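You operate a simulated robot arm through the tools that you are given. There is no shell and no other tool. Be economical: measure what you need, move in short steps, check, and stop when the job is done.

Carry out the task below with a simulated robot arm. There is one attempt and no reset: what you move stays moved.

## Task
Pass the lot R 90 package out through the hatch, shut it and clear the display.
Fine: white button once to free the hatch; package on the outer shelf; fingers clear of the edge; blue button once. Set down upright: what you pick out.

The check looks at the end state, three seconds after you hand in, the way a careful person would. Anything else that was tipped, shoved, dropped, spilled or broken makes it a failure.

## Robot
A 7-joint arm with a two-finger parallel gripper on a trunk, on a base that drives. Base frame: it is fixed to the floor where the robot stands at the start and does not move with it; the origin is under the middle of the robot, x ahead of it, y to its left, z up; the surface under the hand at the start is at about z = 0.92. Lengths are in m, angles in rad, forces in N, time in s.
With the tool pointing down near the work surface it reaches from about 0.18 to 0.62 m from the robot's upright axis, wherever it stands. Its first joint turns from -2.897 to 2.897 rad. Places, roughly: blue button [0.4, -0.1, 0.9]; hatch door [0.6, 0.5, 1.2]; outer hatch shelf [0.4, 0.4, 0.9]; white button [0.3, 0, 0.9]. Payload 1.57 kg.
The tool frame sits at the grasp point between the pads (the TCP): z along the fingers, y along the line on which they close. The tips reach 0.03 m beyond it. The gripper opens to 0.08 m. The fingers are 0.017 m wide and 0.012 m thick; the gripper's body (0.04 by 0.082 m) begins 0.08 m behind the TCP.
Orientation is that of the tool frame in the base frame, as [roll, pitch, yaw] about the fixed x, y, z axes, in that order (R = Rz(yaw) Ry(pitch) Rx(roll)). With the fingers straight down and closing along the base's y, the tool's x points along the base's -x, its y along +y and its z along -z.

## Interface
- The arm moves only by the tool apply_moves. Its arguments are lists of equal length, an entry for each row: "linear": the shift along the tool's x, y, z in cm, a list of three; "turn": the turn, a rotation vector about the tool's x, y, z in rad, a list of three; "fingers": the opening, from 0 (shut) to 1 (fully open). In form: {"linear": [[x, y, z], ...], "turn": [[ax, ay, az], ...], "fingers": [fingers, ...]}. A call has 1 to 12 rows; each row is the pose to reach, as a shift and turn from the pose commanded when the call began, along the tool's axes at that moment. A row lasts 0.2 s, in which the tool goes at most 0.05 m and 0.15 rad; a call with a longer step from one row to the next is refused whole, and so is a gripper value outside its range. Where a pose cannot be reached the arm comes as near as it can. A force on the tool above 40 N (or 10 N above the force at the start of the call, whichever is more), or a blocked arm, ends the call early, and 0.2 s more pass. The fingers move at their own pace (about 0.072 m/s each) and stop on an object; they squeeze with about 20 N. The grip force told is the motor's: it shows also when the fingers shut on nothing. Time passes only in rows, and 0.2 s behind the last, so rows that repeat a pose let the fingers close. It gives the time, the measured TCP pose, the force on the tool (base axes), the opening and the grip force at its end, in the units of the frame above (readings bear some noise), with the torque about the TCP (base axes, N m) and any sound that the robot's microphone picked up, and new pictures: "pictures" is both (left out), scene, wrist or none.
- Cameras (640 x 400 px; columns grow to the right, rows downward): "scene" is now at [0.2189, 0.0518, 1.5296]; the picture's right is [0.72, -0.70, 0.00], its down [-0.58, -0.60, -0.55] and it looks along [0.38, 0.39, -0.84] (base axes); focal length 214 px, centre (320, 200). "wrist" rides on the gripper at [0.072, -0.007, -0.122] in the tool frame; the picture's right is [0.09, 1.00, 0.00], its down [-0.84, 0.08, -0.54] and it looks along [-0.54, 0.05, 0.84] (tool axes); focal length 238 px, centre (320, 200). There is no depth. A picture from a camera that has moved, and an enlarged one, comes with that camera's place and axes in the base frame and with its lens.
- raise_lower(by): slides the trunk up (or, below 0, down) by that many m; the arm and the scene camera ride with it, the base frame stays. It gives what a move gives, with no picture.
- roll_base(legs): drives the robot by 1 to 6 legs, each [ahead, left, turn to the left] in m, m and rad, along the robot's own axes; the way and the turn of a leg run together, so that a leg with both is an arc; at most 1.5 m and 3.142 rad a leg. The arm and the cameras ride along, it lands a little off, and it stops where it bumps. It gives what a move gives, and a new picture of the scene camera.
- aim_head(pan, tilt): turns the head with the scene camera to pan (to the left, within 1.501 rad either way) and tilt (down, from -0.506 to 1.204), counted from straight ahead of the robot. It gives what a move gives, and a new picture of the scene camera.
- zoom(camera, box): a new picture of the part [left, top, right, bottom] of that camera's present view, enlarged. No time passes.
- sign_off(): hands the job in; it is judged then, once.

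Go step by step. Nothing tells you exact positions but the pictures and the camera data: compare them with the known pose of the tool, close in by small moves and look again before you grip or let go. The budget is 120 turns and 260 pictures, counting those below and the enlarged ones. Unless the task says otherwise, let go and move clear before handing in, and close with one line.

The tools are called after "Emit:" as a command line: name --argument value ..., lists and objects as JSON in quotes. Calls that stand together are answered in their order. apply_moves: Moves the arm, as the interface text tells. Its arguments: {"type":"object","properties":{"linear":{"type":"array","items":{"type":"array","items":{"type":"number"}}},"turn":{"type":"array","items":{"type":"array","items":{"type":"number"}}},"fingers":{"type":"array","items":{"type":"number"}},"pictures":{"type":"string","enum":["both","scene","wrist","none"]}},"required":["linear","turn","fingers"]} The other tools are called the same way: raise_lower (by) slides the trunk up or down; roll_base (legs) drives the base; aim_head (pan, tilt) turns the head that bears the scene camera; zoom (camera, box) takes an enlarged picture of a part of a camera's view; sign_off () hands the job in.

At the start:

```text
t: 0.0
position: [0.4509, 0.0689, 1.3736]
tool_rot: [-3.141, 0.0, 3.141]
contact_force: [0.6, 0.7, 0.6]
wrist_torque: [0.04, -0.03, 0.02]
opening: 0.0803
grip_force: 0.0
trunk travel left (down, up): [-0.775, 0.215]
robot x, y, heading: [-0.0018, 0.0002, -0.0]
head pan, tilt: [0.799, 0.99]
```

scene: 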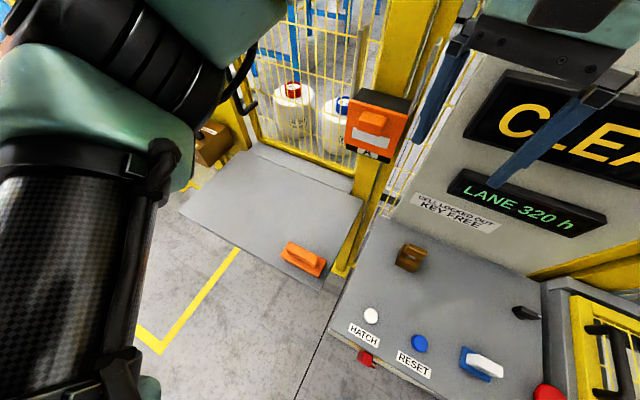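
wrist: 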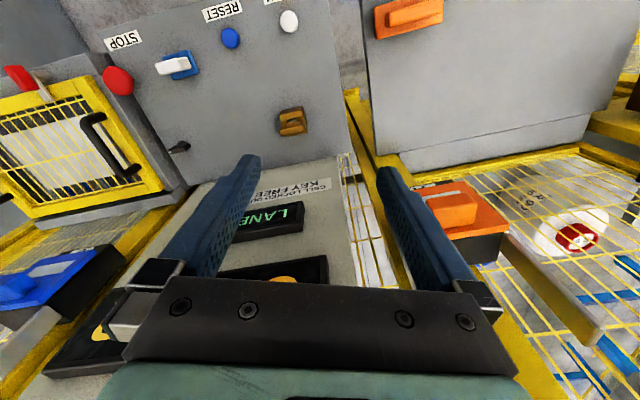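

I see a control panel ahead with white HATCH and blue RESET buttons, an outer shelf to the left, and a fenced cell with containers behind it. I'll look around with the head first.

Emit:
aim_head --pan 0.8 --tilt 0.5

Emit:
aim_head --pan 0.0 --tilt 0.6

Emit:
aim_head --pan -0.8 --tilt 0.6

```text
t: 0.9
position: [0.4493, 0.0688, 1.3743]
tool_rot: [-3.142, 0.0, 3.141]
contact_force: [-0.4, -0.3, 0.6]
wrist_torque: [0.01, -0.02, 0.0]
opening: 0.0801
grip_force: 0.1
trunk travel left (down, up): [-0.775, 0.215]
robot x, y, heading: [0.0022, -0.0015, -0.003]
head pan, tilt: [0.799, 0.499]
camera scene: at [0.2333, 0.0666, 1.5699], right [0.72, -0.7, 0.0], down [-0.33, -0.34, -0.88], along [0.61, 0.63, -0.48], focal length 214 px, centre (320, 200)
```

scene: 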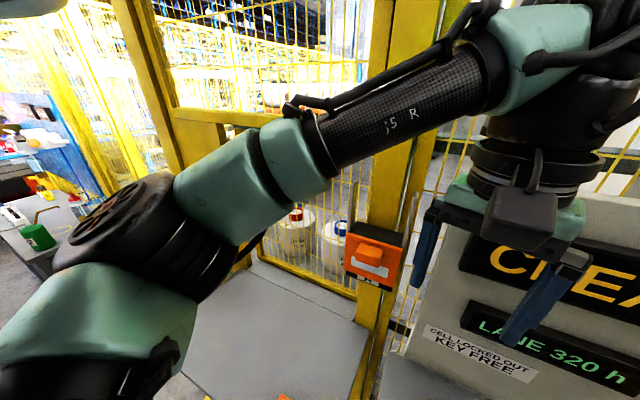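

```text
t: 2.1
position: [0.45, 0.0694, 1.3743]
tool_rot: [3.14, 0.001, 3.141]
contact_force: [-0.3, 0.0, 0.4]
wrist_torque: [0.01, 0.01, 0.01]
opening: 0.0801
grip_force: 0.1
trunk travel left (down, up): [-0.775, 0.215]
robot x, y, heading: [-0.0015, -0.0018, 0.003]
head pan, tilt: [0.0, 0.6]
camera scene: at [0.2583, 0.0015, 1.5609], right [0.0, -1.0, 0.0], down [-0.56, 0.0, -0.83], along [0.83, 0.0, -0.56], focal length 214 px, centre (320, 200)
```

scene: 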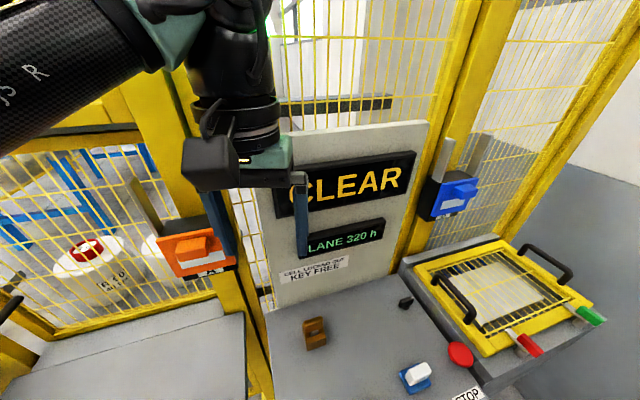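

```text
t: 3.2
position: [0.4507, 0.0687, 1.3748]
tool_rot: [3.141, -0.001, -3.141]
contact_force: [0.2, 0.8, -0.4]
wrist_torque: [-0.03, -0.01, -0.03]
opening: 0.08
grip_force: 0.1
trunk travel left (down, up): [-0.775, 0.215]
robot x, y, heading: [0.0022, 0.0025, 0.003]
head pan, tilt: [-0.799, 0.6]
camera scene: at [0.2316, -0.0619, 1.5609], right [-0.72, -0.7, 0.0], down [-0.39, 0.4, -0.83], along [0.58, -0.59, -0.56], focal length 214 px, centre (320, 200)
```

scene: 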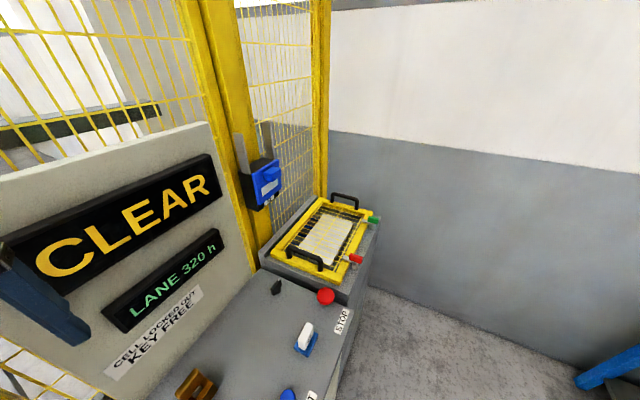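

The canisters behind the hatch mesh bear labels; I need to read these and learn the door's build. I'll aim at the hatch and zoom.

Emit:
aim_head --pan 0.65 --tilt 0.75

Emit:
zoom --camera "scene" --box '[150, 50, 400, 230]'

Emit:
zoom --camera "wrist" --box '[340, 130, 640, 330]'

```text
t: 4.8
position: [0.4502, 0.0691, 1.3741]
tool_rot: [-3.141, 0.001, -3.141]
contact_force: [0.6, 0.0, -0.7]
wrist_torque: [0.0, 0.06, 0.0]
opening: 0.08
grip_force: 0.0
trunk travel left (down, up): [-0.775, 0.215]
robot x, y, heading: [0.0016, 0.0031, 0.001]
head pan, tilt: [0.649, 0.75]
camera scene: at [0.236, 0.0514, 1.548], right [0.6, -0.8, 0.0], down [-0.54, -0.41, -0.73], along [0.58, 0.44, -0.68], focal length 214 px, centre (320, 200)
```

scene: 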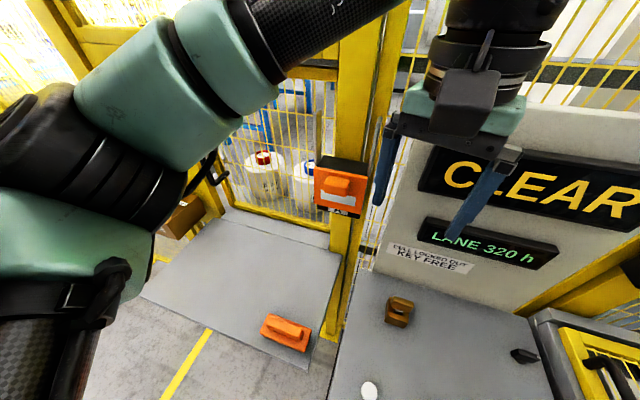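

```text
2.22 times, centred on (275, 140) of scene
camera zoom: at [0.236, 0.0514, 1.548], right [0.6, -0.8, 0.0], down [-0.54, -0.41, -0.73], along [0.58, 0.44, -0.68], focal length 477 px, centre (420, 333)
```

zoom: 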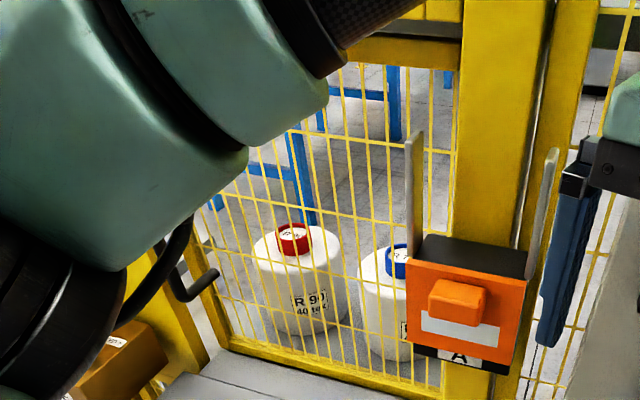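

```text
2.00 times, centred on (490, 230) of wrist
camera zoom: at [0.3788, 0.0622, 1.4964], right [-0.09, 1.0, 0.0], down [0.84, 0.08, 0.54], along [0.54, 0.05, -0.84], focal length 477 px, centre (-20, 140)
```

zoom: 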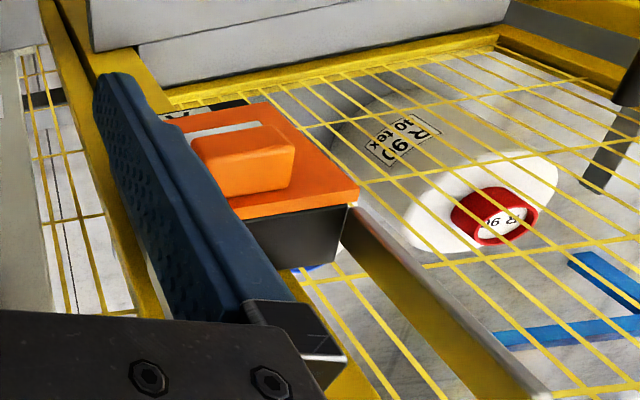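

The red-capped package reads "R 90 40 tex". Next I inspect the other one, the orange pieces, and the handle.

Emit:
zoom --camera "scene" --box '[140, 220, 360, 380]'

Emit:
zoom --camera "scene" --box '[360, 200, 600, 400]'

Emit:
aim_head --pan 0.65 --tilt 1.1

```text
2.50 times, centred on (250, 300) of scene
camera zoom: at [0.236, 0.0514, 1.548], right [0.6, -0.8, 0.0], down [-0.54, -0.41, -0.73], along [0.58, 0.44, -0.68], focal length 536 px, centre (495, -50)
```

zoom: 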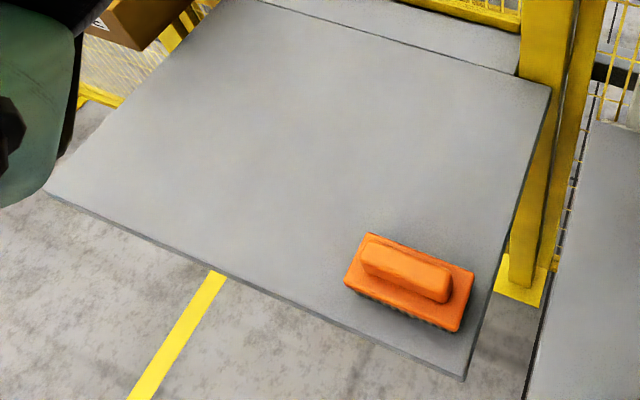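

```text
2.00 times, centred on (480, 300) of scene
camera zoom: at [0.236, 0.0514, 1.548], right [0.6, -0.8, 0.0], down [-0.54, -0.41, -0.73], along [0.58, 0.44, -0.68], focal length 429 px, centre (0, 0)
```

zoom: 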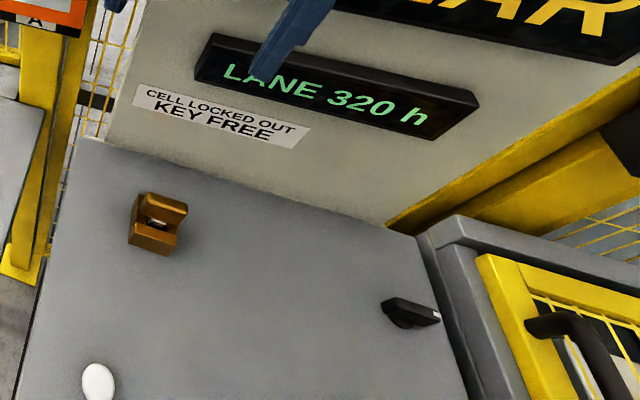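

```text
t: 5.6
position: [0.4503, 0.0686, 1.3748]
tool_rot: [-3.14, 0.0, -3.141]
contact_force: [0.3, -0.4, 0.0]
wrist_torque: [0.01, 0.0, 0.0]
opening: 0.08
grip_force: 0.0
trunk travel left (down, up): [-0.775, 0.215]
robot x, y, heading: [0.0016, 0.0028, 0.002]
head pan, tilt: [0.649, 1.1]
camera scene: at [0.2202, 0.0396, 1.5223], right [0.6, -0.8, 0.0], down [-0.71, -0.54, -0.45], along [0.36, 0.27, -0.89], focal length 214 px, centre (320, 200)
```

scene: 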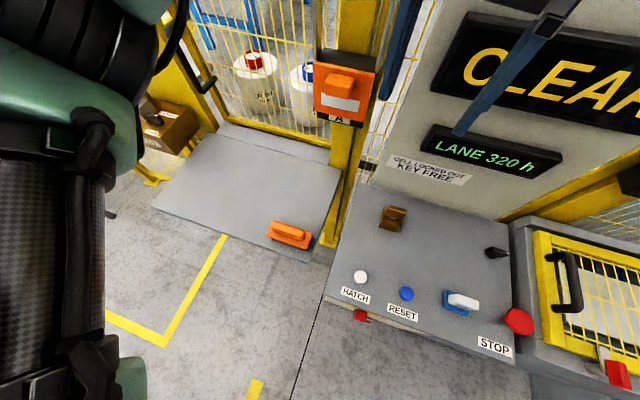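

The loose orange item on the shelf is a brush I mustn't touch; the shelf seems to be turned about 0.3 rad to the left. I'll swing the arm right, out of view, to look at the hatch door properly.

Emit:
apply_moves --linear '[[1, -4, 0], [2, -8, 0], [3, -12, 0], [4, -16, 0], [5, -20, 0], [6, -24, 0], [7, -28, 0], [8, -32, 0], [9, -36, 0], [10, -40, 0]]' --turn '[[0, 0, 0], [0, 0, 0], [0, 0, 0], [0, 0, 0], [0, 0, 0], [0, 0, 0], [0, 0, 0], [0, 0, 0], [0, 0, 0], [0, 0, 0]]' --fingers '[1, 1, 1, 1, 1, 1, 1, 1, 1, 1]' --pictures "none"

Emit:
aim_head --pan 0.75 --tilt 0.6

```text
t: 7.8
position: [0.3492, -0.3335, 1.3727]
tool_rot: [3.137, 0.001, 3.141]
contact_force: [-0.8, -1.3, -0.4]
wrist_torque: [0.01, -0.02, -0.02]
opening: 0.0799
grip_force: 0.0
trunk travel left (down, up): [-0.775, 0.215]
robot x, y, heading: [-0.0029, 0.0004, 0.003]
head pan, tilt: [0.649, 1.1]
```

```text
t: 8.7
position: [0.3515, -0.3327, 1.374]
tool_rot: [3.14, 0.0, -3.141]
contact_force: [-0.3, 0.4, 0.2]
wrist_torque: [0.01, 0.0, 0.0]
opening: 0.0799
grip_force: 0.1
trunk travel left (down, up): [-0.775, 0.215]
robot x, y, heading: [-0.002, -0.002, 0.001]
head pan, tilt: [0.75, 0.6]
camera scene: at [0.2345, 0.0614, 1.5608], right [0.68, -0.73, 0.0], down [-0.41, -0.39, -0.82], along [0.6, 0.56, -0.57], focal length 214 px, centre (320, 200)
```

scene: 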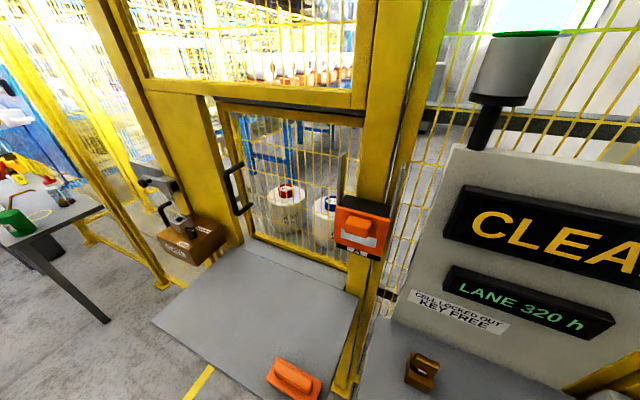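

Emit:
zoom --camera "scene" --box '[200, 90, 420, 290]'

Emit:
zoom --camera "scene" --box '[255, 160, 355, 260]'

Emit:
zoom --camera "scene" --box '[110, 160, 270, 280]'

```text
2.00 times, centred on (310, 190) of scene
camera zoom: at [0.2345, 0.0614, 1.5608], right [0.68, -0.73, 0.0], down [-0.41, -0.39, -0.82], along [0.6, 0.56, -0.57], focal length 429 px, centre (340, 220)
```

zoom: 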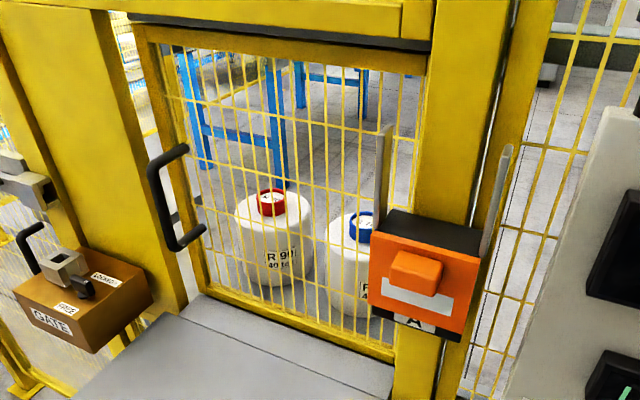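

```text
4.00 times, centred on (305, 210) of scene
camera zoom: at [0.2345, 0.0614, 1.5608], right [0.68, -0.73, 0.0], down [-0.41, -0.39, -0.82], along [0.6, 0.56, -0.57], focal length 858 px, centre (380, 160)
```

zoom: 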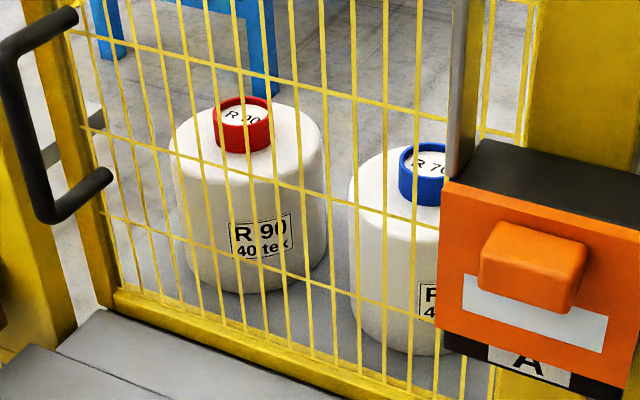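

```text
3.33 times, centred on (190, 220) of scene
camera zoom: at [0.2345, 0.0614, 1.5608], right [0.68, -0.73, 0.0], down [-0.41, -0.39, -0.82], along [0.6, 0.56, -0.57], focal length 715 px, centre (753, 133)
```

zoom: 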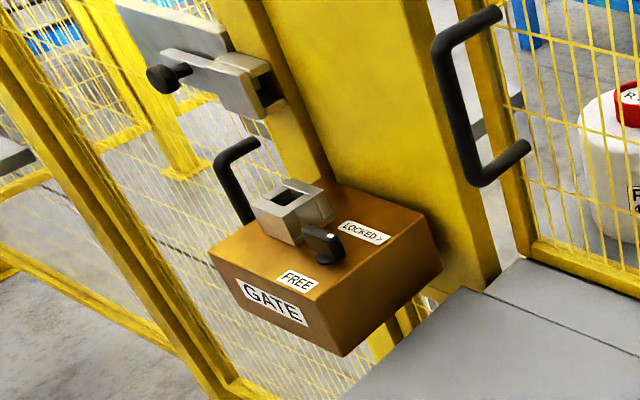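

Packages are R 90 (red cap) and R 70 (blue cap) just inside the mesh door, with the door handle on its left stile. I'll bring the wrist camera over to view the door edges, hinge and lock.

Emit:
apply_moves --linear '[[0.5, 4.5, 0], [1, 9, 0], [1.5, 13.5, 0], [2, 18, 0], [2.5, 22.5, 0], [3, 27, 0], [4, 31.5, 0], [5, 36, 0], [6, 40.5, 0], [7, 45, 0], [8, 49.5, 0], [9, 54, 0]]' --turn '[[0, 0, 0], [0, -0.05, -0.03], [0, -0.1, -0.06], [0, -0.15, -0.09], [0, -0.2, -0.12], [0, -0.25, -0.15], [0, -0.3, -0.18], [0, -0.35, -0.21], [0, -0.4, -0.24], [0, -0.45, -0.27], [0, -0.5, -0.3], [0, -0.5, -0.3]]' --fingers '[1, 1, 1, 1, 1, 1, 1, 1, 1, 1, 1, 1]'

```text
t: 10.8
position: [0.2966, 0.0714, 1.3358]
tool_rot: [-3.12, 0.17, -2.874]
contact_force: [-0.1, -0.5, -0.3]
wrist_torque: [-0.01, -0.02, 0.0]
opening: 0.08
grip_force: 0.1
trunk travel left (down, up): [-0.775, 0.215]
robot x, y, heading: [-0.0005, -0.0023, 0.002]
head pan, tilt: [0.75, 0.6]
stopped in row 10: the arm was blocked; the commanded pose is now the measured one
camera scene: at [0.1743, 0.0909, 1.5625], right [1.0, -0.06, 0.0], down [-0.03, -0.55, -0.83], along [0.05, 0.83, -0.55], focal length 214 px, centre (320, 200)
camera wrist: at [0.2104, 0.044, 1.4449], right [-0.35, 0.94, -0.04], down [0.68, 0.28, 0.68], along [0.64, 0.21, -0.74], focal length 238 px, centre (320, 200)
```

scene: 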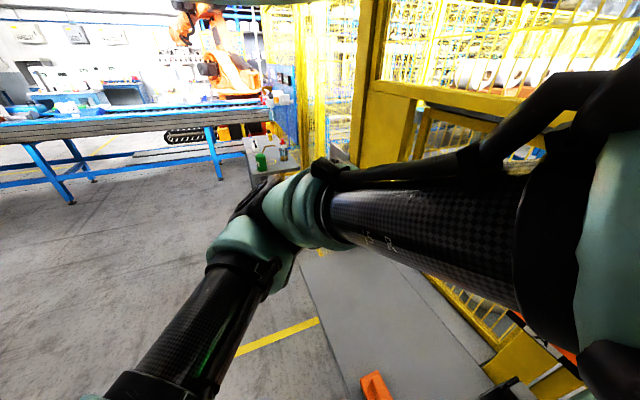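
wrist: 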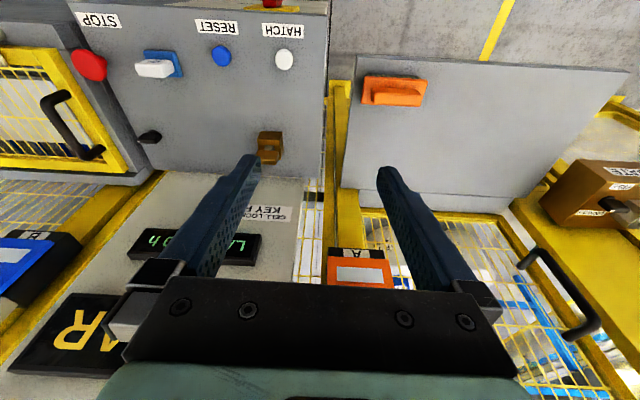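

The upper arm bumped the robot's own head. I'll back off forward, then re-aim the head.

Emit:
apply_moves --linear '[[-3, -1, 0], [-6, -3, 0], [-9, -5, 0], [-12, -6, 0], [-15, -6, 0]]' --turn '[[0, 0, 0], [0, 0, 0], [0, 0, 0], [0, 0, 0], [0, 0, 0]]' --fingers '[1, 1, 1, 1, 1]' --pictures "none"

Emit:
aim_head --pan 0.75 --tilt 0.7

```text
t: 12.0
position: [0.4564, 0.0517, 1.3656]
tool_rot: [-3.126, 0.188, -2.881]
contact_force: [0.3, -0.6, 0.7]
wrist_torque: [0.01, 0.02, -0.05]
opening: 0.08
grip_force: 0.0
trunk travel left (down, up): [-0.775, 0.215]
robot x, y, heading: [0.0007, 0.0026, -0.001]
head pan, tilt: [0.75, 0.6]
```

```text
t: 12.6
position: [0.4527, 0.0519, 1.3655]
tool_rot: [-3.125, 0.189, -2.88]
contact_force: [0.2, -0.1, -0.4]
wrist_torque: [0.02, 0.03, 0.01]
opening: 0.08
grip_force: 0.1
trunk travel left (down, up): [-0.775, 0.215]
robot x, y, heading: [0.0029, -0.0013, 0.001]
head pan, tilt: [0.75, 0.7]
camera scene: at [0.232, 0.0593, 1.5523], right [0.68, -0.73, 0.0], down [-0.47, -0.44, -0.77], along [0.56, 0.52, -0.64], focal length 214 px, centre (320, 200)
```

scene: 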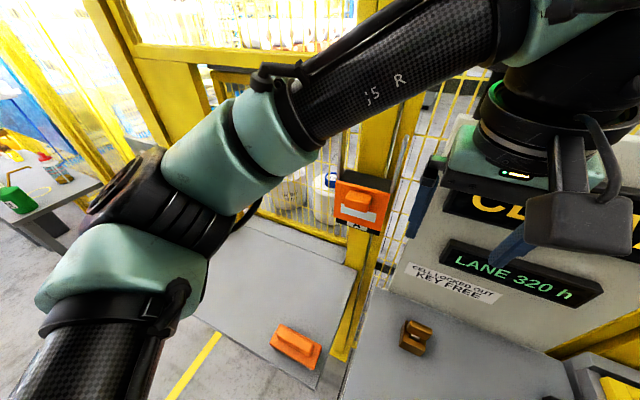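

The head is fine. From two views the red cap is at about (0.70, 0.70, 1.07), which is beyond straight-down reach from here, so I must re-position the base. I'll check the floor space and my own base below.

Emit:
aim_head --pan 0.2 --tilt 1.2

Emit:
aim_head --pan 1.5 --tilt 1.0

```text
t: 13.6
position: [0.4548, 0.0527, 1.3658]
tool_rot: [-3.125, 0.189, -2.88]
contact_force: [-0.1, -0.2, 0.2]
wrist_torque: [-0.03, -0.04, 0.02]
opening: 0.08
grip_force: 0.0
trunk travel left (down, up): [-0.775, 0.215]
robot x, y, heading: [-0.0004, 0.0011, 0.004]
head pan, tilt: [0.201, 1.201]
camera scene: at [0.2248, 0.0126, 1.5163], right [0.2, -0.98, 0.0], down [-0.91, -0.19, -0.36], along [0.36, 0.07, -0.93], focal length 214 px, centre (320, 200)
```

scene: 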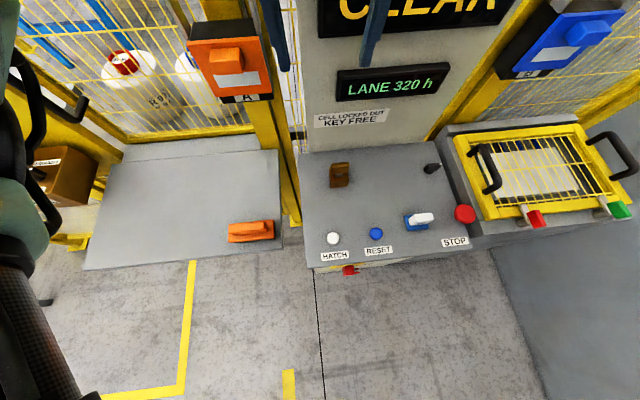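

```text
t: 15.1
position: [0.4541, 0.0533, 1.3658]
tool_rot: [-3.123, 0.188, -2.878]
contact_force: [0.3, 0.4, -0.9]
wrist_torque: [-0.02, 0.03, 0.0]
opening: 0.0803
grip_force: 0.0
trunk travel left (down, up): [-0.775, 0.215]
robot x, y, heading: [-0.0006, -0.0024, 0.002]
head pan, tilt: [1.499, 1.0]
camera scene: at [0.175, 0.0708, 1.5289], right [1.0, -0.07, 0.0], down [-0.06, -0.84, -0.54], along [0.04, 0.54, -0.84], focal length 214 px, centre (320, 200)
```

scene: 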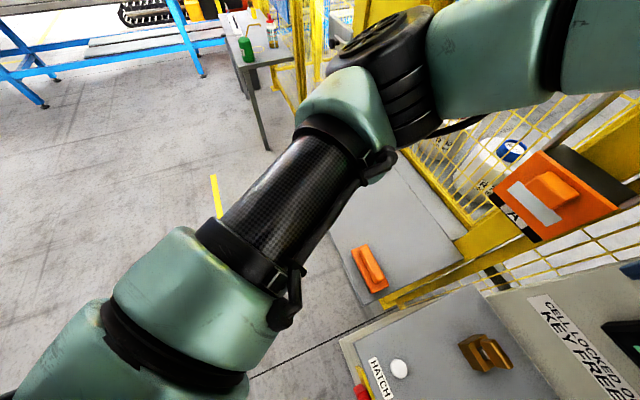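

The shelf is turned about 0.3 rad; a stand at roughly (-0.05, 0.30), heading 0.31, faces the hatch squarely and still reaches both buttons. I'll drive there.

Emit:
aim_head --pan 0.3 --tilt 0.8

Emit:
roll_base --legs '[[-0.06, 0.0, 0.0], [0.0, 0.3, 0.0], [0.0, 0.0, 0.31]]'

```text
t: 16.5
position: [0.4551, 0.0535, 1.3656]
tool_rot: [-3.124, 0.186, -2.88]
contact_force: [0.7, -0.3, -0.3]
wrist_torque: [0.01, -0.02, -0.03]
opening: 0.08
grip_force: 0.1
trunk travel left (down, up): [-0.775, 0.215]
robot x, y, heading: [0.0003, -0.0028, 0.005]
head pan, tilt: [0.3, 0.799]
camera scene: at [0.247, 0.0253, 1.544], right [0.3, -0.96, 0.0], down [-0.68, -0.21, -0.7], along [0.67, 0.21, -0.72], focal length 214 px, centre (320, 200)
```

scene: 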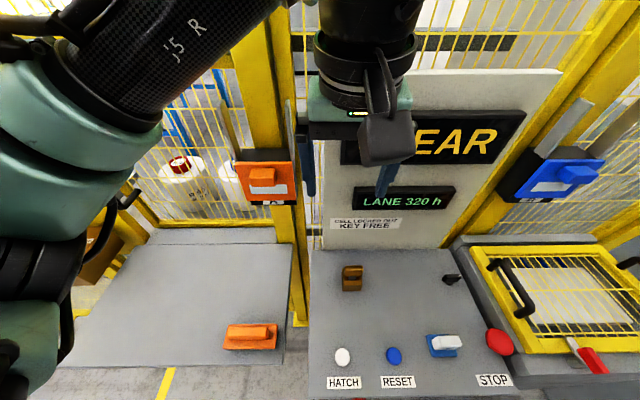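

```text
t: 20.1
position: [0.3563, 0.4991, 1.3651]
tool_rot: [-3.124, 0.189, -2.563]
contact_force: [0.9, -0.2, -0.7]
wrist_torque: [0.0, 0.01, -0.02]
opening: 0.0805
grip_force: 0.0
trunk travel left (down, up): [-0.775, 0.215]
robot x, y, heading: [-0.0559, 0.3048, 0.319]
head pan, tilt: [0.3, 0.799]
camera scene: at [0.167, 0.408, 1.544], right [0.58, -0.82, 0.0], down [-0.58, -0.42, -0.7], along [0.57, 0.4, -0.72], focal length 214 px, centre (320, 200)
```

scene: 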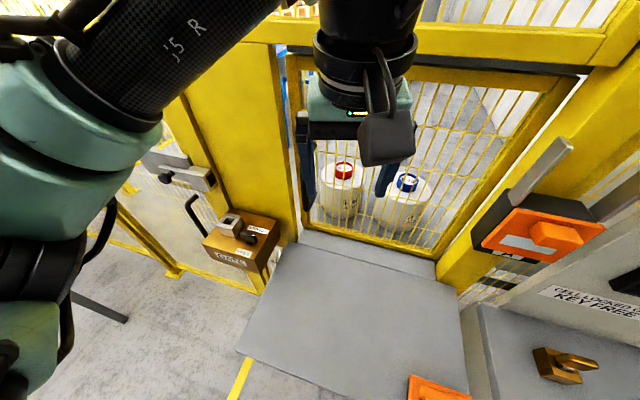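

I'm facing the hatch now. Next I swing the shut gripper over toward the white button (about (0.346, 0.0, 0.93)), high up first.

Emit:
apply_moves --linear '[[2.5, -3.75, -0.5], [5, -7.5, -1], [7.6, -11.3, -1.5], [10.1, -15, -2], [12.6, -18.8, -2.4], [15.1, -22.5, -2.9], [17.6, -26.3, -3.4], [20.1, -30, -3.9], [22.7, -33.8, -4.3], [25.2, -37.5, -4.8], [27.7, -41.3, -5.3]]' --turn '[[0, 0.02, 0], [0, 0.04, 0], [0, 0.06, 0], [0, 0.08, 0], [0, 0.1, 0], [0, 0.12, 0], [0, 0.14, 0], [0, 0.16, 0], [0, 0.18, 0], [0, 0.189, 0], [0, 0.189, 0]]' --fingers '[0, 0, 0, 0, 0, 0, 0, 0, 0, 0, 0]'

```text
t: 22.5
position: [0.3452, -0.0025, 1.3704]
tool_rot: [-3.124, 0.001, -2.564]
contact_force: [-0.2, 0.8, -0.3]
wrist_torque: [0.06, 0.0, 0.01]
opening: 0.0
grip_force: 19.9
trunk travel left (down, up): [-0.775, 0.215]
robot x, y, heading: [-0.0592, 0.3064, 0.317]
head pan, tilt: [0.3, 0.799]
camera scene: at [0.1667, 0.4061, 1.5442], right [0.58, -0.82, 0.0], down [-0.58, -0.41, -0.7], along [0.57, 0.4, -0.72], focal length 214 px, centre (320, 200)
camera wrist: at [0.2875, -0.0461, 1.4941], right [-0.62, 0.78, -0.02], down [0.65, 0.53, 0.54], along [0.43, 0.32, -0.84], focal length 238 px, centre (320, 200)
```

scene: 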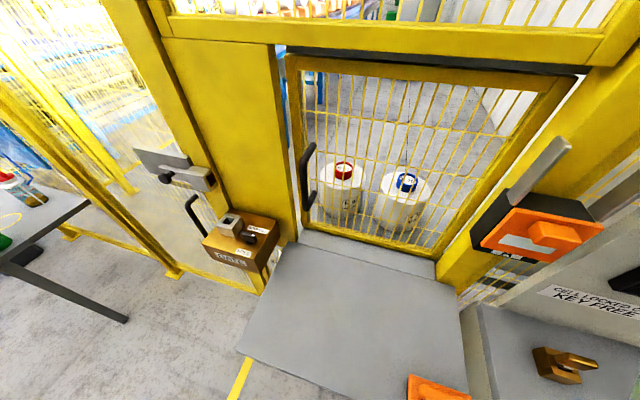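
wrist: 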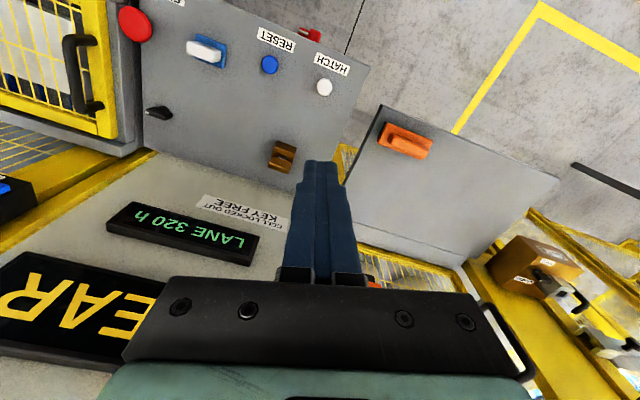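

Clear view of the door now; zooming for hinges/rail.

Emit:
zoom --camera "scene" --box '[270, 30, 430, 130]'

Emit:
zoom --camera "scene" --box '[400, 60, 620, 300]'

Emit:
zoom --camera "scene" --box '[270, 120, 450, 270]'

```text
4.00 times, centred on (350, 80) of scene
camera zoom: at [0.1667, 0.4061, 1.5442], right [0.58, -0.82, 0.0], down [-0.58, -0.41, -0.7], along [0.57, 0.4, -0.72], focal length 858 px, centre (200, 680)
```

zoom: 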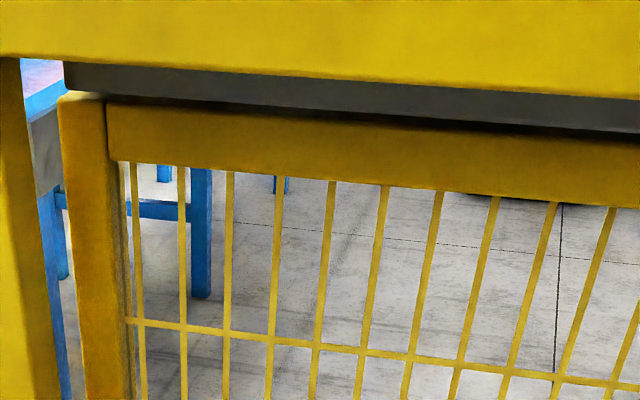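

```text
1.67 times, centred on (510, 180) of scene
camera zoom: at [0.1667, 0.4061, 1.5442], right [0.58, -0.82, 0.0], down [-0.58, -0.41, -0.7], along [0.57, 0.4, -0.72], focal length 358 px, centre (3, 233)
```

zoom: 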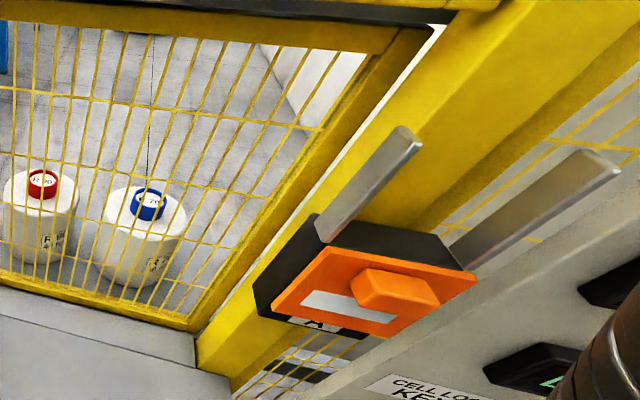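

```text
2.67 times, centred on (360, 195) of scene
camera zoom: at [0.1667, 0.4061, 1.5442], right [0.58, -0.82, 0.0], down [-0.58, -0.41, -0.7], along [0.57, 0.4, -0.72], focal length 572 px, centre (213, 213)
```

zoom: 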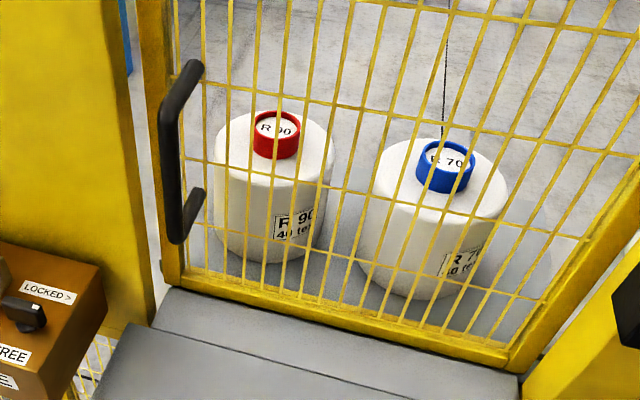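

The door hangs from a dark top rail with a D-handle on its left stile. I'll lower onto the white button (now aligned in the wrist view) in stages.

Emit:
apply_moves --linear '[[0, 0.1, 5], [0, 0.2, 10], [0, 0.3, 15], [0, 0.4, 20], [0, 0.5, 25], [0, 0.6, 30], [0, 0.6, 34], [0, 0.6, 37]]' --turn '[[-0.0176, 0, 0], [-0.0176, 0, 0], [-0.0176, 0, 0], [-0.0176, 0, 0], [-0.0176, 0, 0], [-0.0176, 0, 0], [-0.0176, 0, 0], [-0.0176, 0, 0]]' --fingers '[0, 0, 0, 0, 0, 0, 0, 0]'

```text
t: 24.3
position: [0.3438, -0.0002, 1.0041]
tool_rot: [3.141, 0.001, -2.564]
contact_force: [0.5, -0.3, -0.3]
wrist_torque: [0.02, -0.05, 0.0]
opening: 0.0
grip_force: 19.9
trunk travel left (down, up): [-0.775, 0.215]
robot x, y, heading: [-0.0606, 0.3068, 0.316]
head pan, tilt: [0.3, 0.799]
camera scene: at [0.167, 0.4076, 1.5441], right [0.58, -0.82, 0.0], down [-0.58, -0.42, -0.7], along [0.57, 0.4, -0.72], focal length 214 px, centre (320, 200)
camera wrist: at [0.2879, -0.0446, 1.126], right [-0.62, 0.78, 0.0], down [0.66, 0.52, 0.54], along [0.43, 0.34, -0.84], focal length 238 px, centre (320, 200)
```

scene: 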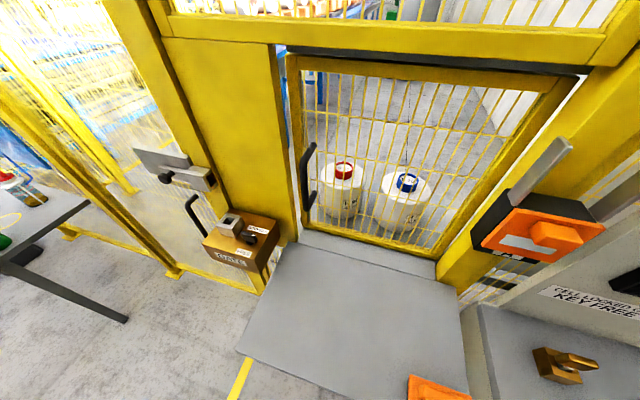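
wrist: 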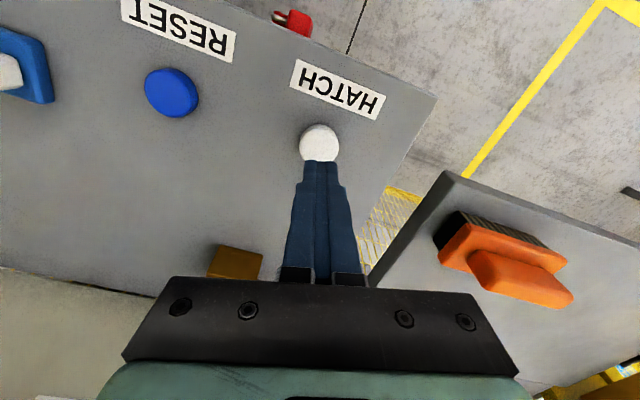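

Fingertips line up above the white button. I'll press down in small steps.

Emit:
apply_moves --linear '[[0.2, 0, 1], [0.2, 0, 2], [0.2, 0, 3]]' --turn '[[0, 0, 0], [0, 0, 0], [0, 0, 0]]' --fingers '[0, 0, 0]' --pictures "wrist"

```text
t: 25.1
position: [0.3414, -0.0037, 0.9739]
tool_rot: [-3.141, 0.0, -2.564]
contact_force: [-0.3, 0.4, 0.3]
wrist_torque: [0.01, -0.01, -0.03]
opening: 0.0
grip_force: 20.2
trunk travel left (down, up): [-0.775, 0.215]
robot x, y, heading: [-0.0573, 0.3062, 0.316]
head pan, tilt: [0.3, 0.799]
camera wrist: at [0.2865, -0.0475, 1.0955], right [-0.62, 0.78, 0.0], down [0.66, 0.52, 0.54], along [0.43, 0.34, -0.84], focal length 238 px, centre (320, 200)
```

wrist: 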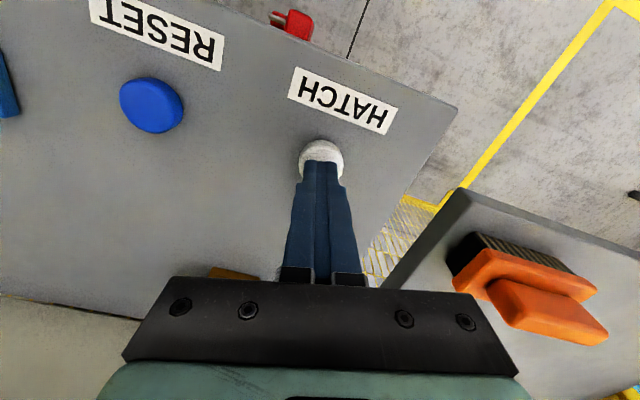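

Emit:
apply_moves --linear '[[0, 0, 0.4], [0, 0, 0.8], [0, 0, 1.2]]' --turn '[[0, 0, 0], [0, 0, 0], [0, 0, 0]]' --fingers '[0, 0, 0]' --pictures "none"

```text
t: 25.9
position: [0.3428, -0.0021, 0.9637]
tool_rot: [-3.14, 0.0, -2.565]
contact_force: [-0.8, 0.8, 2.6]
wrist_torque: [0.01, -0.01, -0.04]
opening: 0.0
grip_force: 20.0
trunk travel left (down, up): [-0.775, 0.215]
robot x, y, heading: [-0.0613, 0.304, 0.321]
head pan, tilt: [0.3, 0.799]
heard: click
```

A click: the white button has been pressed once. I'll lift off straight up and look at the hatch.

Emit:
apply_moves --linear '[[0, 0, -2], [0, 0, -6], [0, 0, -11], [0, 0, -16], [0, 0, -21], [0, 0, -26], [0, 0, -31], [0, 0, -36]]' --turn '[[0, 0, 0], [0, 0, 0], [0, 0, 0], [0, 0, 0], [0, 0, 0], [0, 0, 0], [0, 0, 0], [0, 0, 0]]' --fingers '[0, 0, 0, 0, 0, 0, 0, 0]'

```text
t: 27.7
position: [0.3414, -0.0029, 1.3238]
tool_rot: [3.14, 0.0, -2.565]
contact_force: [-0.8, 0.1, 1.2]
wrist_torque: [0.0, 0.02, -0.01]
opening: 0.0
grip_force: 20.0
trunk travel left (down, up): [-0.775, 0.215]
robot x, y, heading: [-0.061, 0.305, 0.318]
head pan, tilt: [0.3, 0.799]
camera scene: at [0.1665, 0.4078, 1.544], right [0.58, -0.82, 0.0], down [-0.58, -0.42, -0.7], along [0.57, 0.4, -0.72], focal length 214 px, centre (320, 200)
camera wrist: at [0.2851, -0.0487, 1.445], right [-0.62, 0.78, 0.0], down [0.66, 0.52, 0.54], along [0.42, 0.34, -0.84], focal length 238 px, centre (320, 200)
```

scene: 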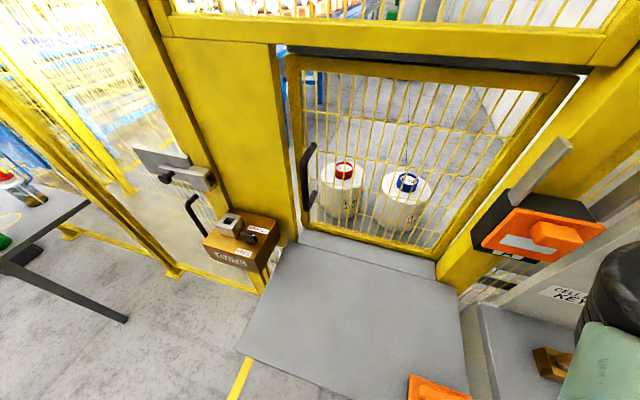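
wrist: 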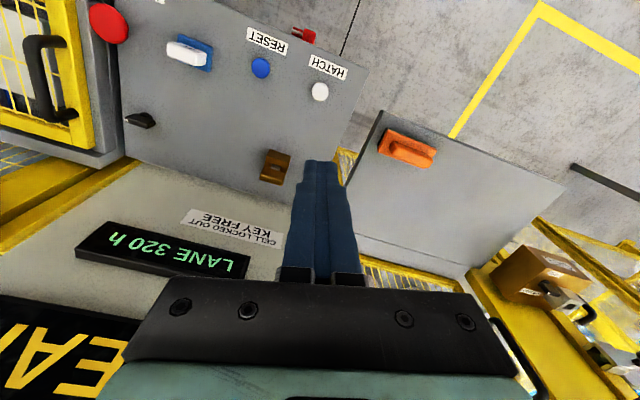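

Button done. The handle is at roughly (0.45, 0.64, 1.23) on the door's left stile. I'll swing back left in front of the door, aligning yaw with the hatch, then tilt forward 45°.

Emit:
apply_moves --linear '[[-2.5, 3.75, -0.5], [-5, 7.5, -1], [-7.6, 11.3, -1.5], [-10.1, 15, -2], [-12.6, 18.8, -2.4], [-15.1, 22.5, -2.9], [-17.6, 26.3, -3.4], [-20.1, 30, -3.9], [-22.7, 33.8, -4.3], [-25.2, 37.5, -4.8], [-28, 41.3, -5]]' --turn '[[0, 0, 0.03], [0, 0, 0.06], [0, 0, 0.09], [0, 0, 0.12], [0, 0, 0.15], [0, 0, 0.18], [0, 0, 0.2], [0, 0, 0.22], [0, 0, 0.24], [0, 0, 0.266], [0, 0, 0.266]]' --fingers '[1, 1, 1, 1, 1, 1, 1, 1, 1, 1, 1]' --pictures "none"

Emit:
apply_moves --linear '[[0, 0, 0], [0, 0, 0], [0, 0, 0], [0, 0, 0], [0, 0, 0], [0, 0, 0], [0, 0, 0], [0, 0, 0]]' --turn '[[0, -0.1, 0], [0, -0.2, 0], [0, -0.3, 0], [0, -0.4, 0], [0, -0.5, 0], [0, -0.6, 0], [0, -0.7, 0], [0, -0.785, 0]]' --fingers '[1, 1, 1, 1, 1, 1, 1, 1]'

```text
t: 30.1
position: [0.3488, 0.4985, 1.3692]
tool_rot: [3.141, 0.0, -2.829]
contact_force: [-0.3, 0.8, 0.1]
wrist_torque: [-0.06, 0.01, 0.05]
opening: 0.0801
grip_force: 0.0
trunk travel left (down, up): [-0.775, 0.215]
robot x, y, heading: [-0.0594, 0.3056, 0.316]
head pan, tilt: [0.3, 0.799]
```

```text
t: 31.9
position: [0.3518, 0.4946, 1.3705]
tool_rot: [3.14, 0.787, -2.831]
contact_force: [0.5, -0.2, -0.6]
wrist_torque: [0.02, -0.01, 0.0]
opening: 0.0801
grip_force: 0.1
trunk travel left (down, up): [-0.775, 0.215]
robot x, y, heading: [-0.0609, 0.312, 0.317]
head pan, tilt: [0.3, 0.799]
camera scene: at [0.1669, 0.4077, 1.544], right [0.58, -0.82, 0.0], down [-0.58, -0.42, -0.7], along [0.57, 0.4, -0.72], focal length 214 px, centre (320, 200)
camera wrist: at [0.224, 0.4482, 1.4058], right [-0.37, 0.93, -0.07], down [0.17, 0.14, 0.98], along [0.91, 0.35, -0.21], focal length 238 px, centre (320, 200)
```

scene: 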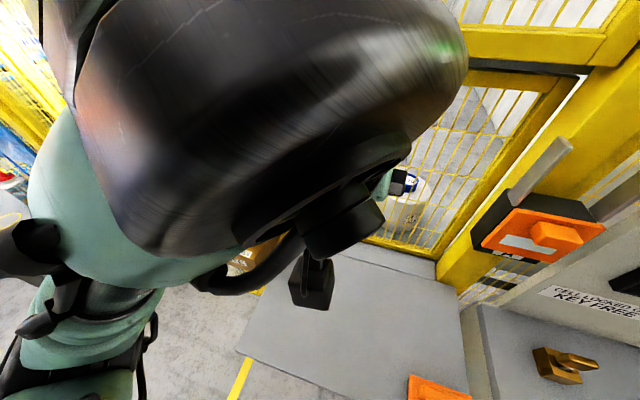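
wrist: 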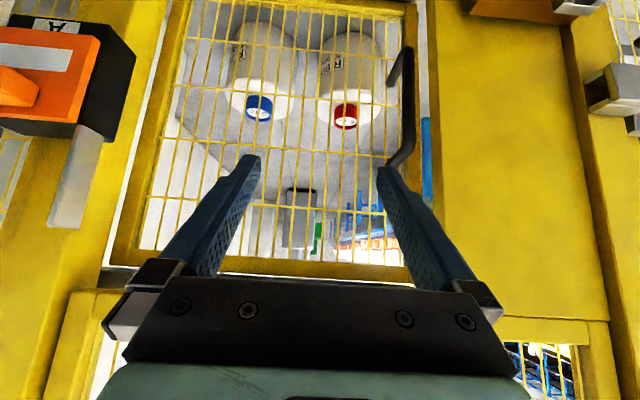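

Good view: the handle is on the right of the (inverted) wrist image. I'll shift left and down to line the open fingers up with the bar, staying short of it.

Emit:
apply_moves --linear '[[2, 2.2, 2.6], [4, 4.4, 5.2], [6, 6.6, 7.8], [8, 8.8, 10.4], [10.3, 11, 13]]' --turn '[[0, 0, 0], [0, 0, 0], [0, 0, 0], [0, 0, 0], [0, 0, 0]]' --fingers '[1, 1, 1, 1, 1]'

```text
t: 33.1
position: [0.3364, 0.6089, 1.2071]
tool_rot: [3.139, 0.787, -2.832]
contact_force: [-1.0, -0.1, 0.1]
wrist_torque: [0.0, 0.01, -0.03]
opening: 0.0802
grip_force: 0.2
trunk travel left (down, up): [-0.775, 0.215]
robot x, y, heading: [-0.0598, 0.3075, 0.32]
head pan, tilt: [0.3, 0.799]
camera scene: at [0.167, 0.4078, 1.544], right [0.58, -0.82, 0.0], down [-0.58, -0.42, -0.7], along [0.57, 0.4, -0.72], focal length 214 px, centre (320, 200)
camera wrist: at [0.2084, 0.5612, 1.2432], right [-0.37, 0.93, -0.06], down [0.18, 0.14, 0.97], along [0.91, 0.35, -0.21], focal length 238 px, centre (320, 200)
```

scene: 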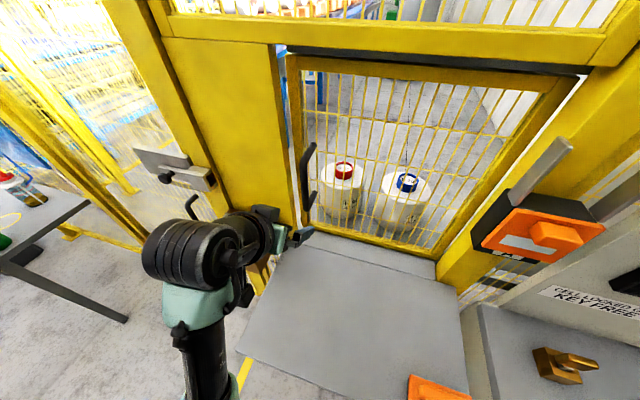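
wrist: 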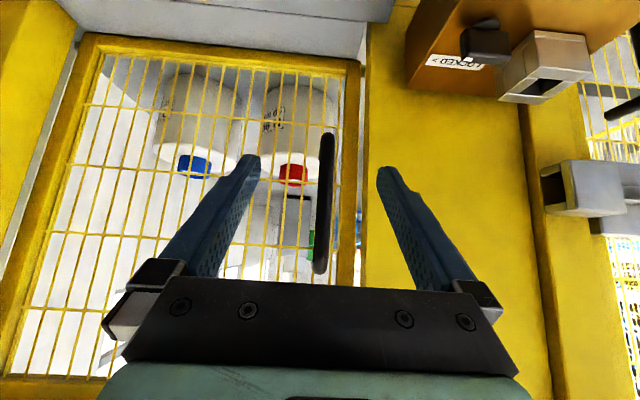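

The bar sits just slightly left (in l) of the finger centreline, about 13 cm ahead. I'll shift 1.4 cm and advance 9 cm.

Emit:
apply_moves --linear '[[-2, 1.4, 2], [-4, 1.4, 4], [-6.4, 1.4, 6.4]]' --turn '[[0, 0, 0], [0, 0, 0], [0, 0, 0]]' --fingers '[1, 1, 1]'

```text
t: 33.9
position: [0.4198, 0.6472, 1.2065]
tool_rot: [3.141, 0.784, -2.829]
contact_force: [-0.6, 0.0, -0.5]
wrist_torque: [0.03, -0.01, 0.02]
opening: 0.0795
grip_force: 0.0
trunk travel left (down, up): [-0.775, 0.215]
robot x, y, heading: [-0.0598, 0.2996, 0.318]
head pan, tilt: [0.3, 0.799]
camera scene: at [0.1677, 0.4082, 1.5438], right [0.58, -0.82, 0.0], down [-0.58, -0.42, -0.7], along [0.57, 0.4, -0.72], focal length 214 px, centre (320, 200)
camera wrist: at [0.292, 0.5992, 1.2405], right [-0.37, 0.93, -0.07], down [0.18, 0.14, 0.97], along [0.91, 0.35, -0.21], focal length 238 px, centre (320, 200)
```

scene: 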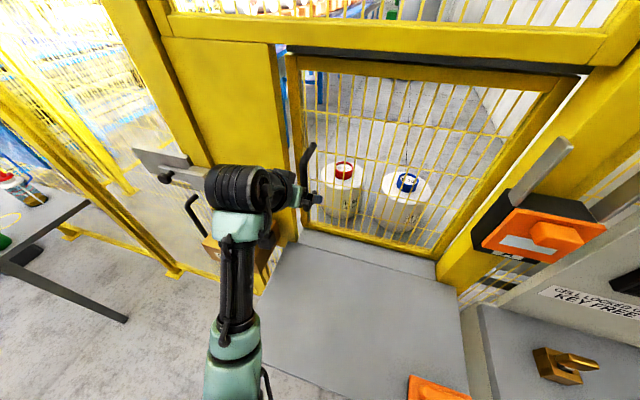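
wrist: 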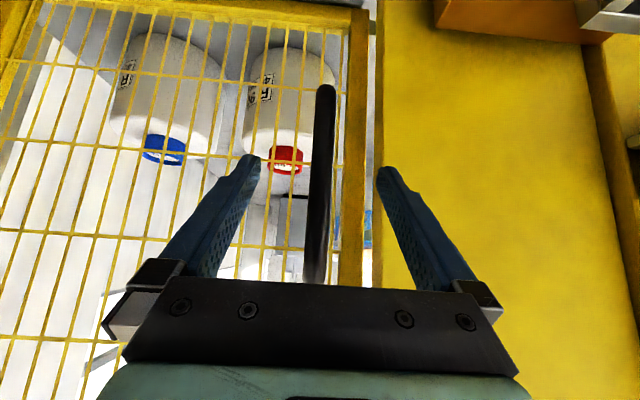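

The bar is centred between the fingers, about 3 cm ahead. Advance and close.

Emit:
apply_moves --linear '[[-1, 0.1, 1], [-2.1, 0.1, 2.1], [-2.1, 0.1, 2.1], [-2.1, 0.1, 2.1], [-2.1, 0.1, 2.1], [-2.1, 0.1, 2.1]]' --turn '[[0, 0, 0], [0, 0, 0], [0, 0, 0], [0, 0, 0], [0, 0, 0], [0, 0, 0]]' --fingers '[1, 1, 0, 0, 0, 0]'

```text
t: 35.3
position: [0.4478, 0.6573, 1.2056]
tool_rot: [-3.141, 0.787, -2.828]
contact_force: [-0.2, 2.9, 1.7]
wrist_torque: [-0.02, 0.31, 0.09]
opening: 0.0176
grip_force: 32.7
trunk travel left (down, up): [-0.775, 0.215]
robot x, y, heading: [-0.0601, 0.3071, 0.316]
head pan, tilt: [0.3, 0.799]
camera scene: at [0.167, 0.4083, 1.544], right [0.58, -0.81, 0.0], down [-0.58, -0.42, -0.7], along [0.57, 0.4, -0.72], focal length 214 px, centre (320, 200)
camera wrist: at [0.32, 0.6098, 1.2402], right [-0.37, 0.93, -0.07], down [0.17, 0.14, 0.97], along [0.91, 0.35, -0.21], focal length 238 px, centre (320, 200)
```

scene: 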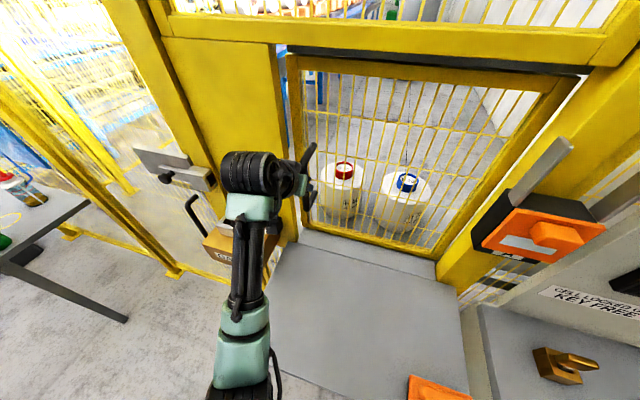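
wrist: 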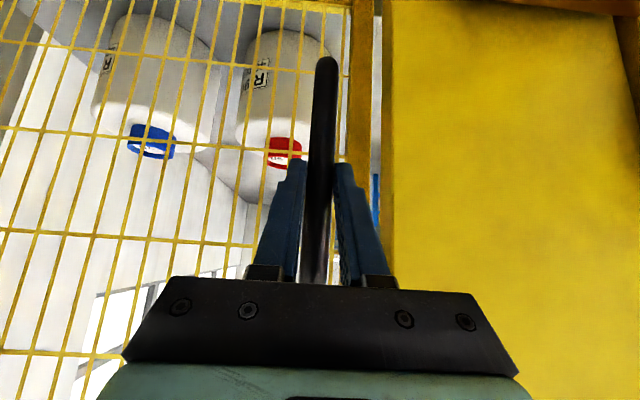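

The handle is gripped (17.6 mm bar). I'll test gently with a 1.5 cm outward pull.

Emit:
apply_moves --linear '[[0.35, 0, -0.35], [0.7, 0, -0.7], [1.05, 0, -1.05]]' --turn '[[0, 0, 0], [0, 0, 0], [0, 0, 0]]' --fingers '[0, 0, 0]'

```text
t: 36.1
position: [0.4353, 0.6517, 1.2039]
tool_rot: [3.142, 0.783, -2.834]
contact_force: [10.4, 0.8, 3.9]
wrist_torque: [-0.03, -0.17, -0.1]
opening: 0.0168
grip_force: 32.2
trunk travel left (down, up): [-0.775, 0.215]
robot x, y, heading: [-0.0642, 0.3096, 0.317]
head pan, tilt: [0.3, 0.799]
camera scene: at [0.1709, 0.4085, 1.5433], right [0.58, -0.82, 0.0], down [-0.59, -0.42, -0.7], along [0.57, 0.4, -0.72], focal length 214 px, centre (320, 200)
camera wrist: at [0.3084, 0.6054, 1.2397], right [-0.36, 0.93, -0.07], down [0.18, 0.14, 0.97], along [0.91, 0.34, -0.21], focal length 238 px, centre (320, 200)
```

scene: 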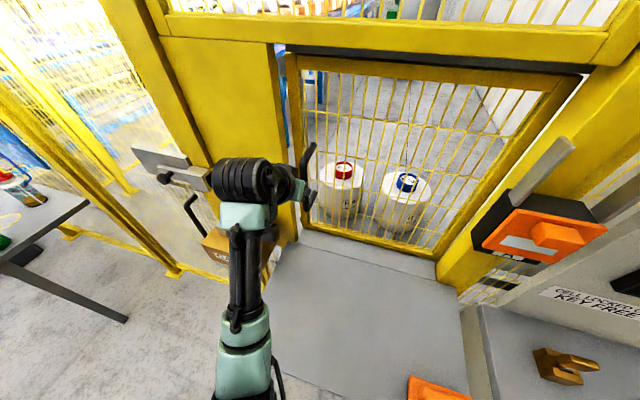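
wrist: 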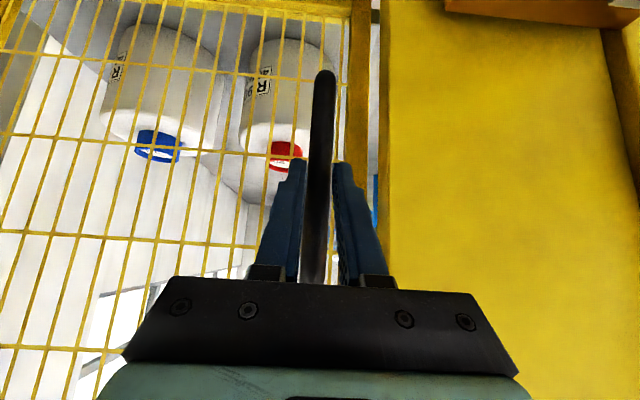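

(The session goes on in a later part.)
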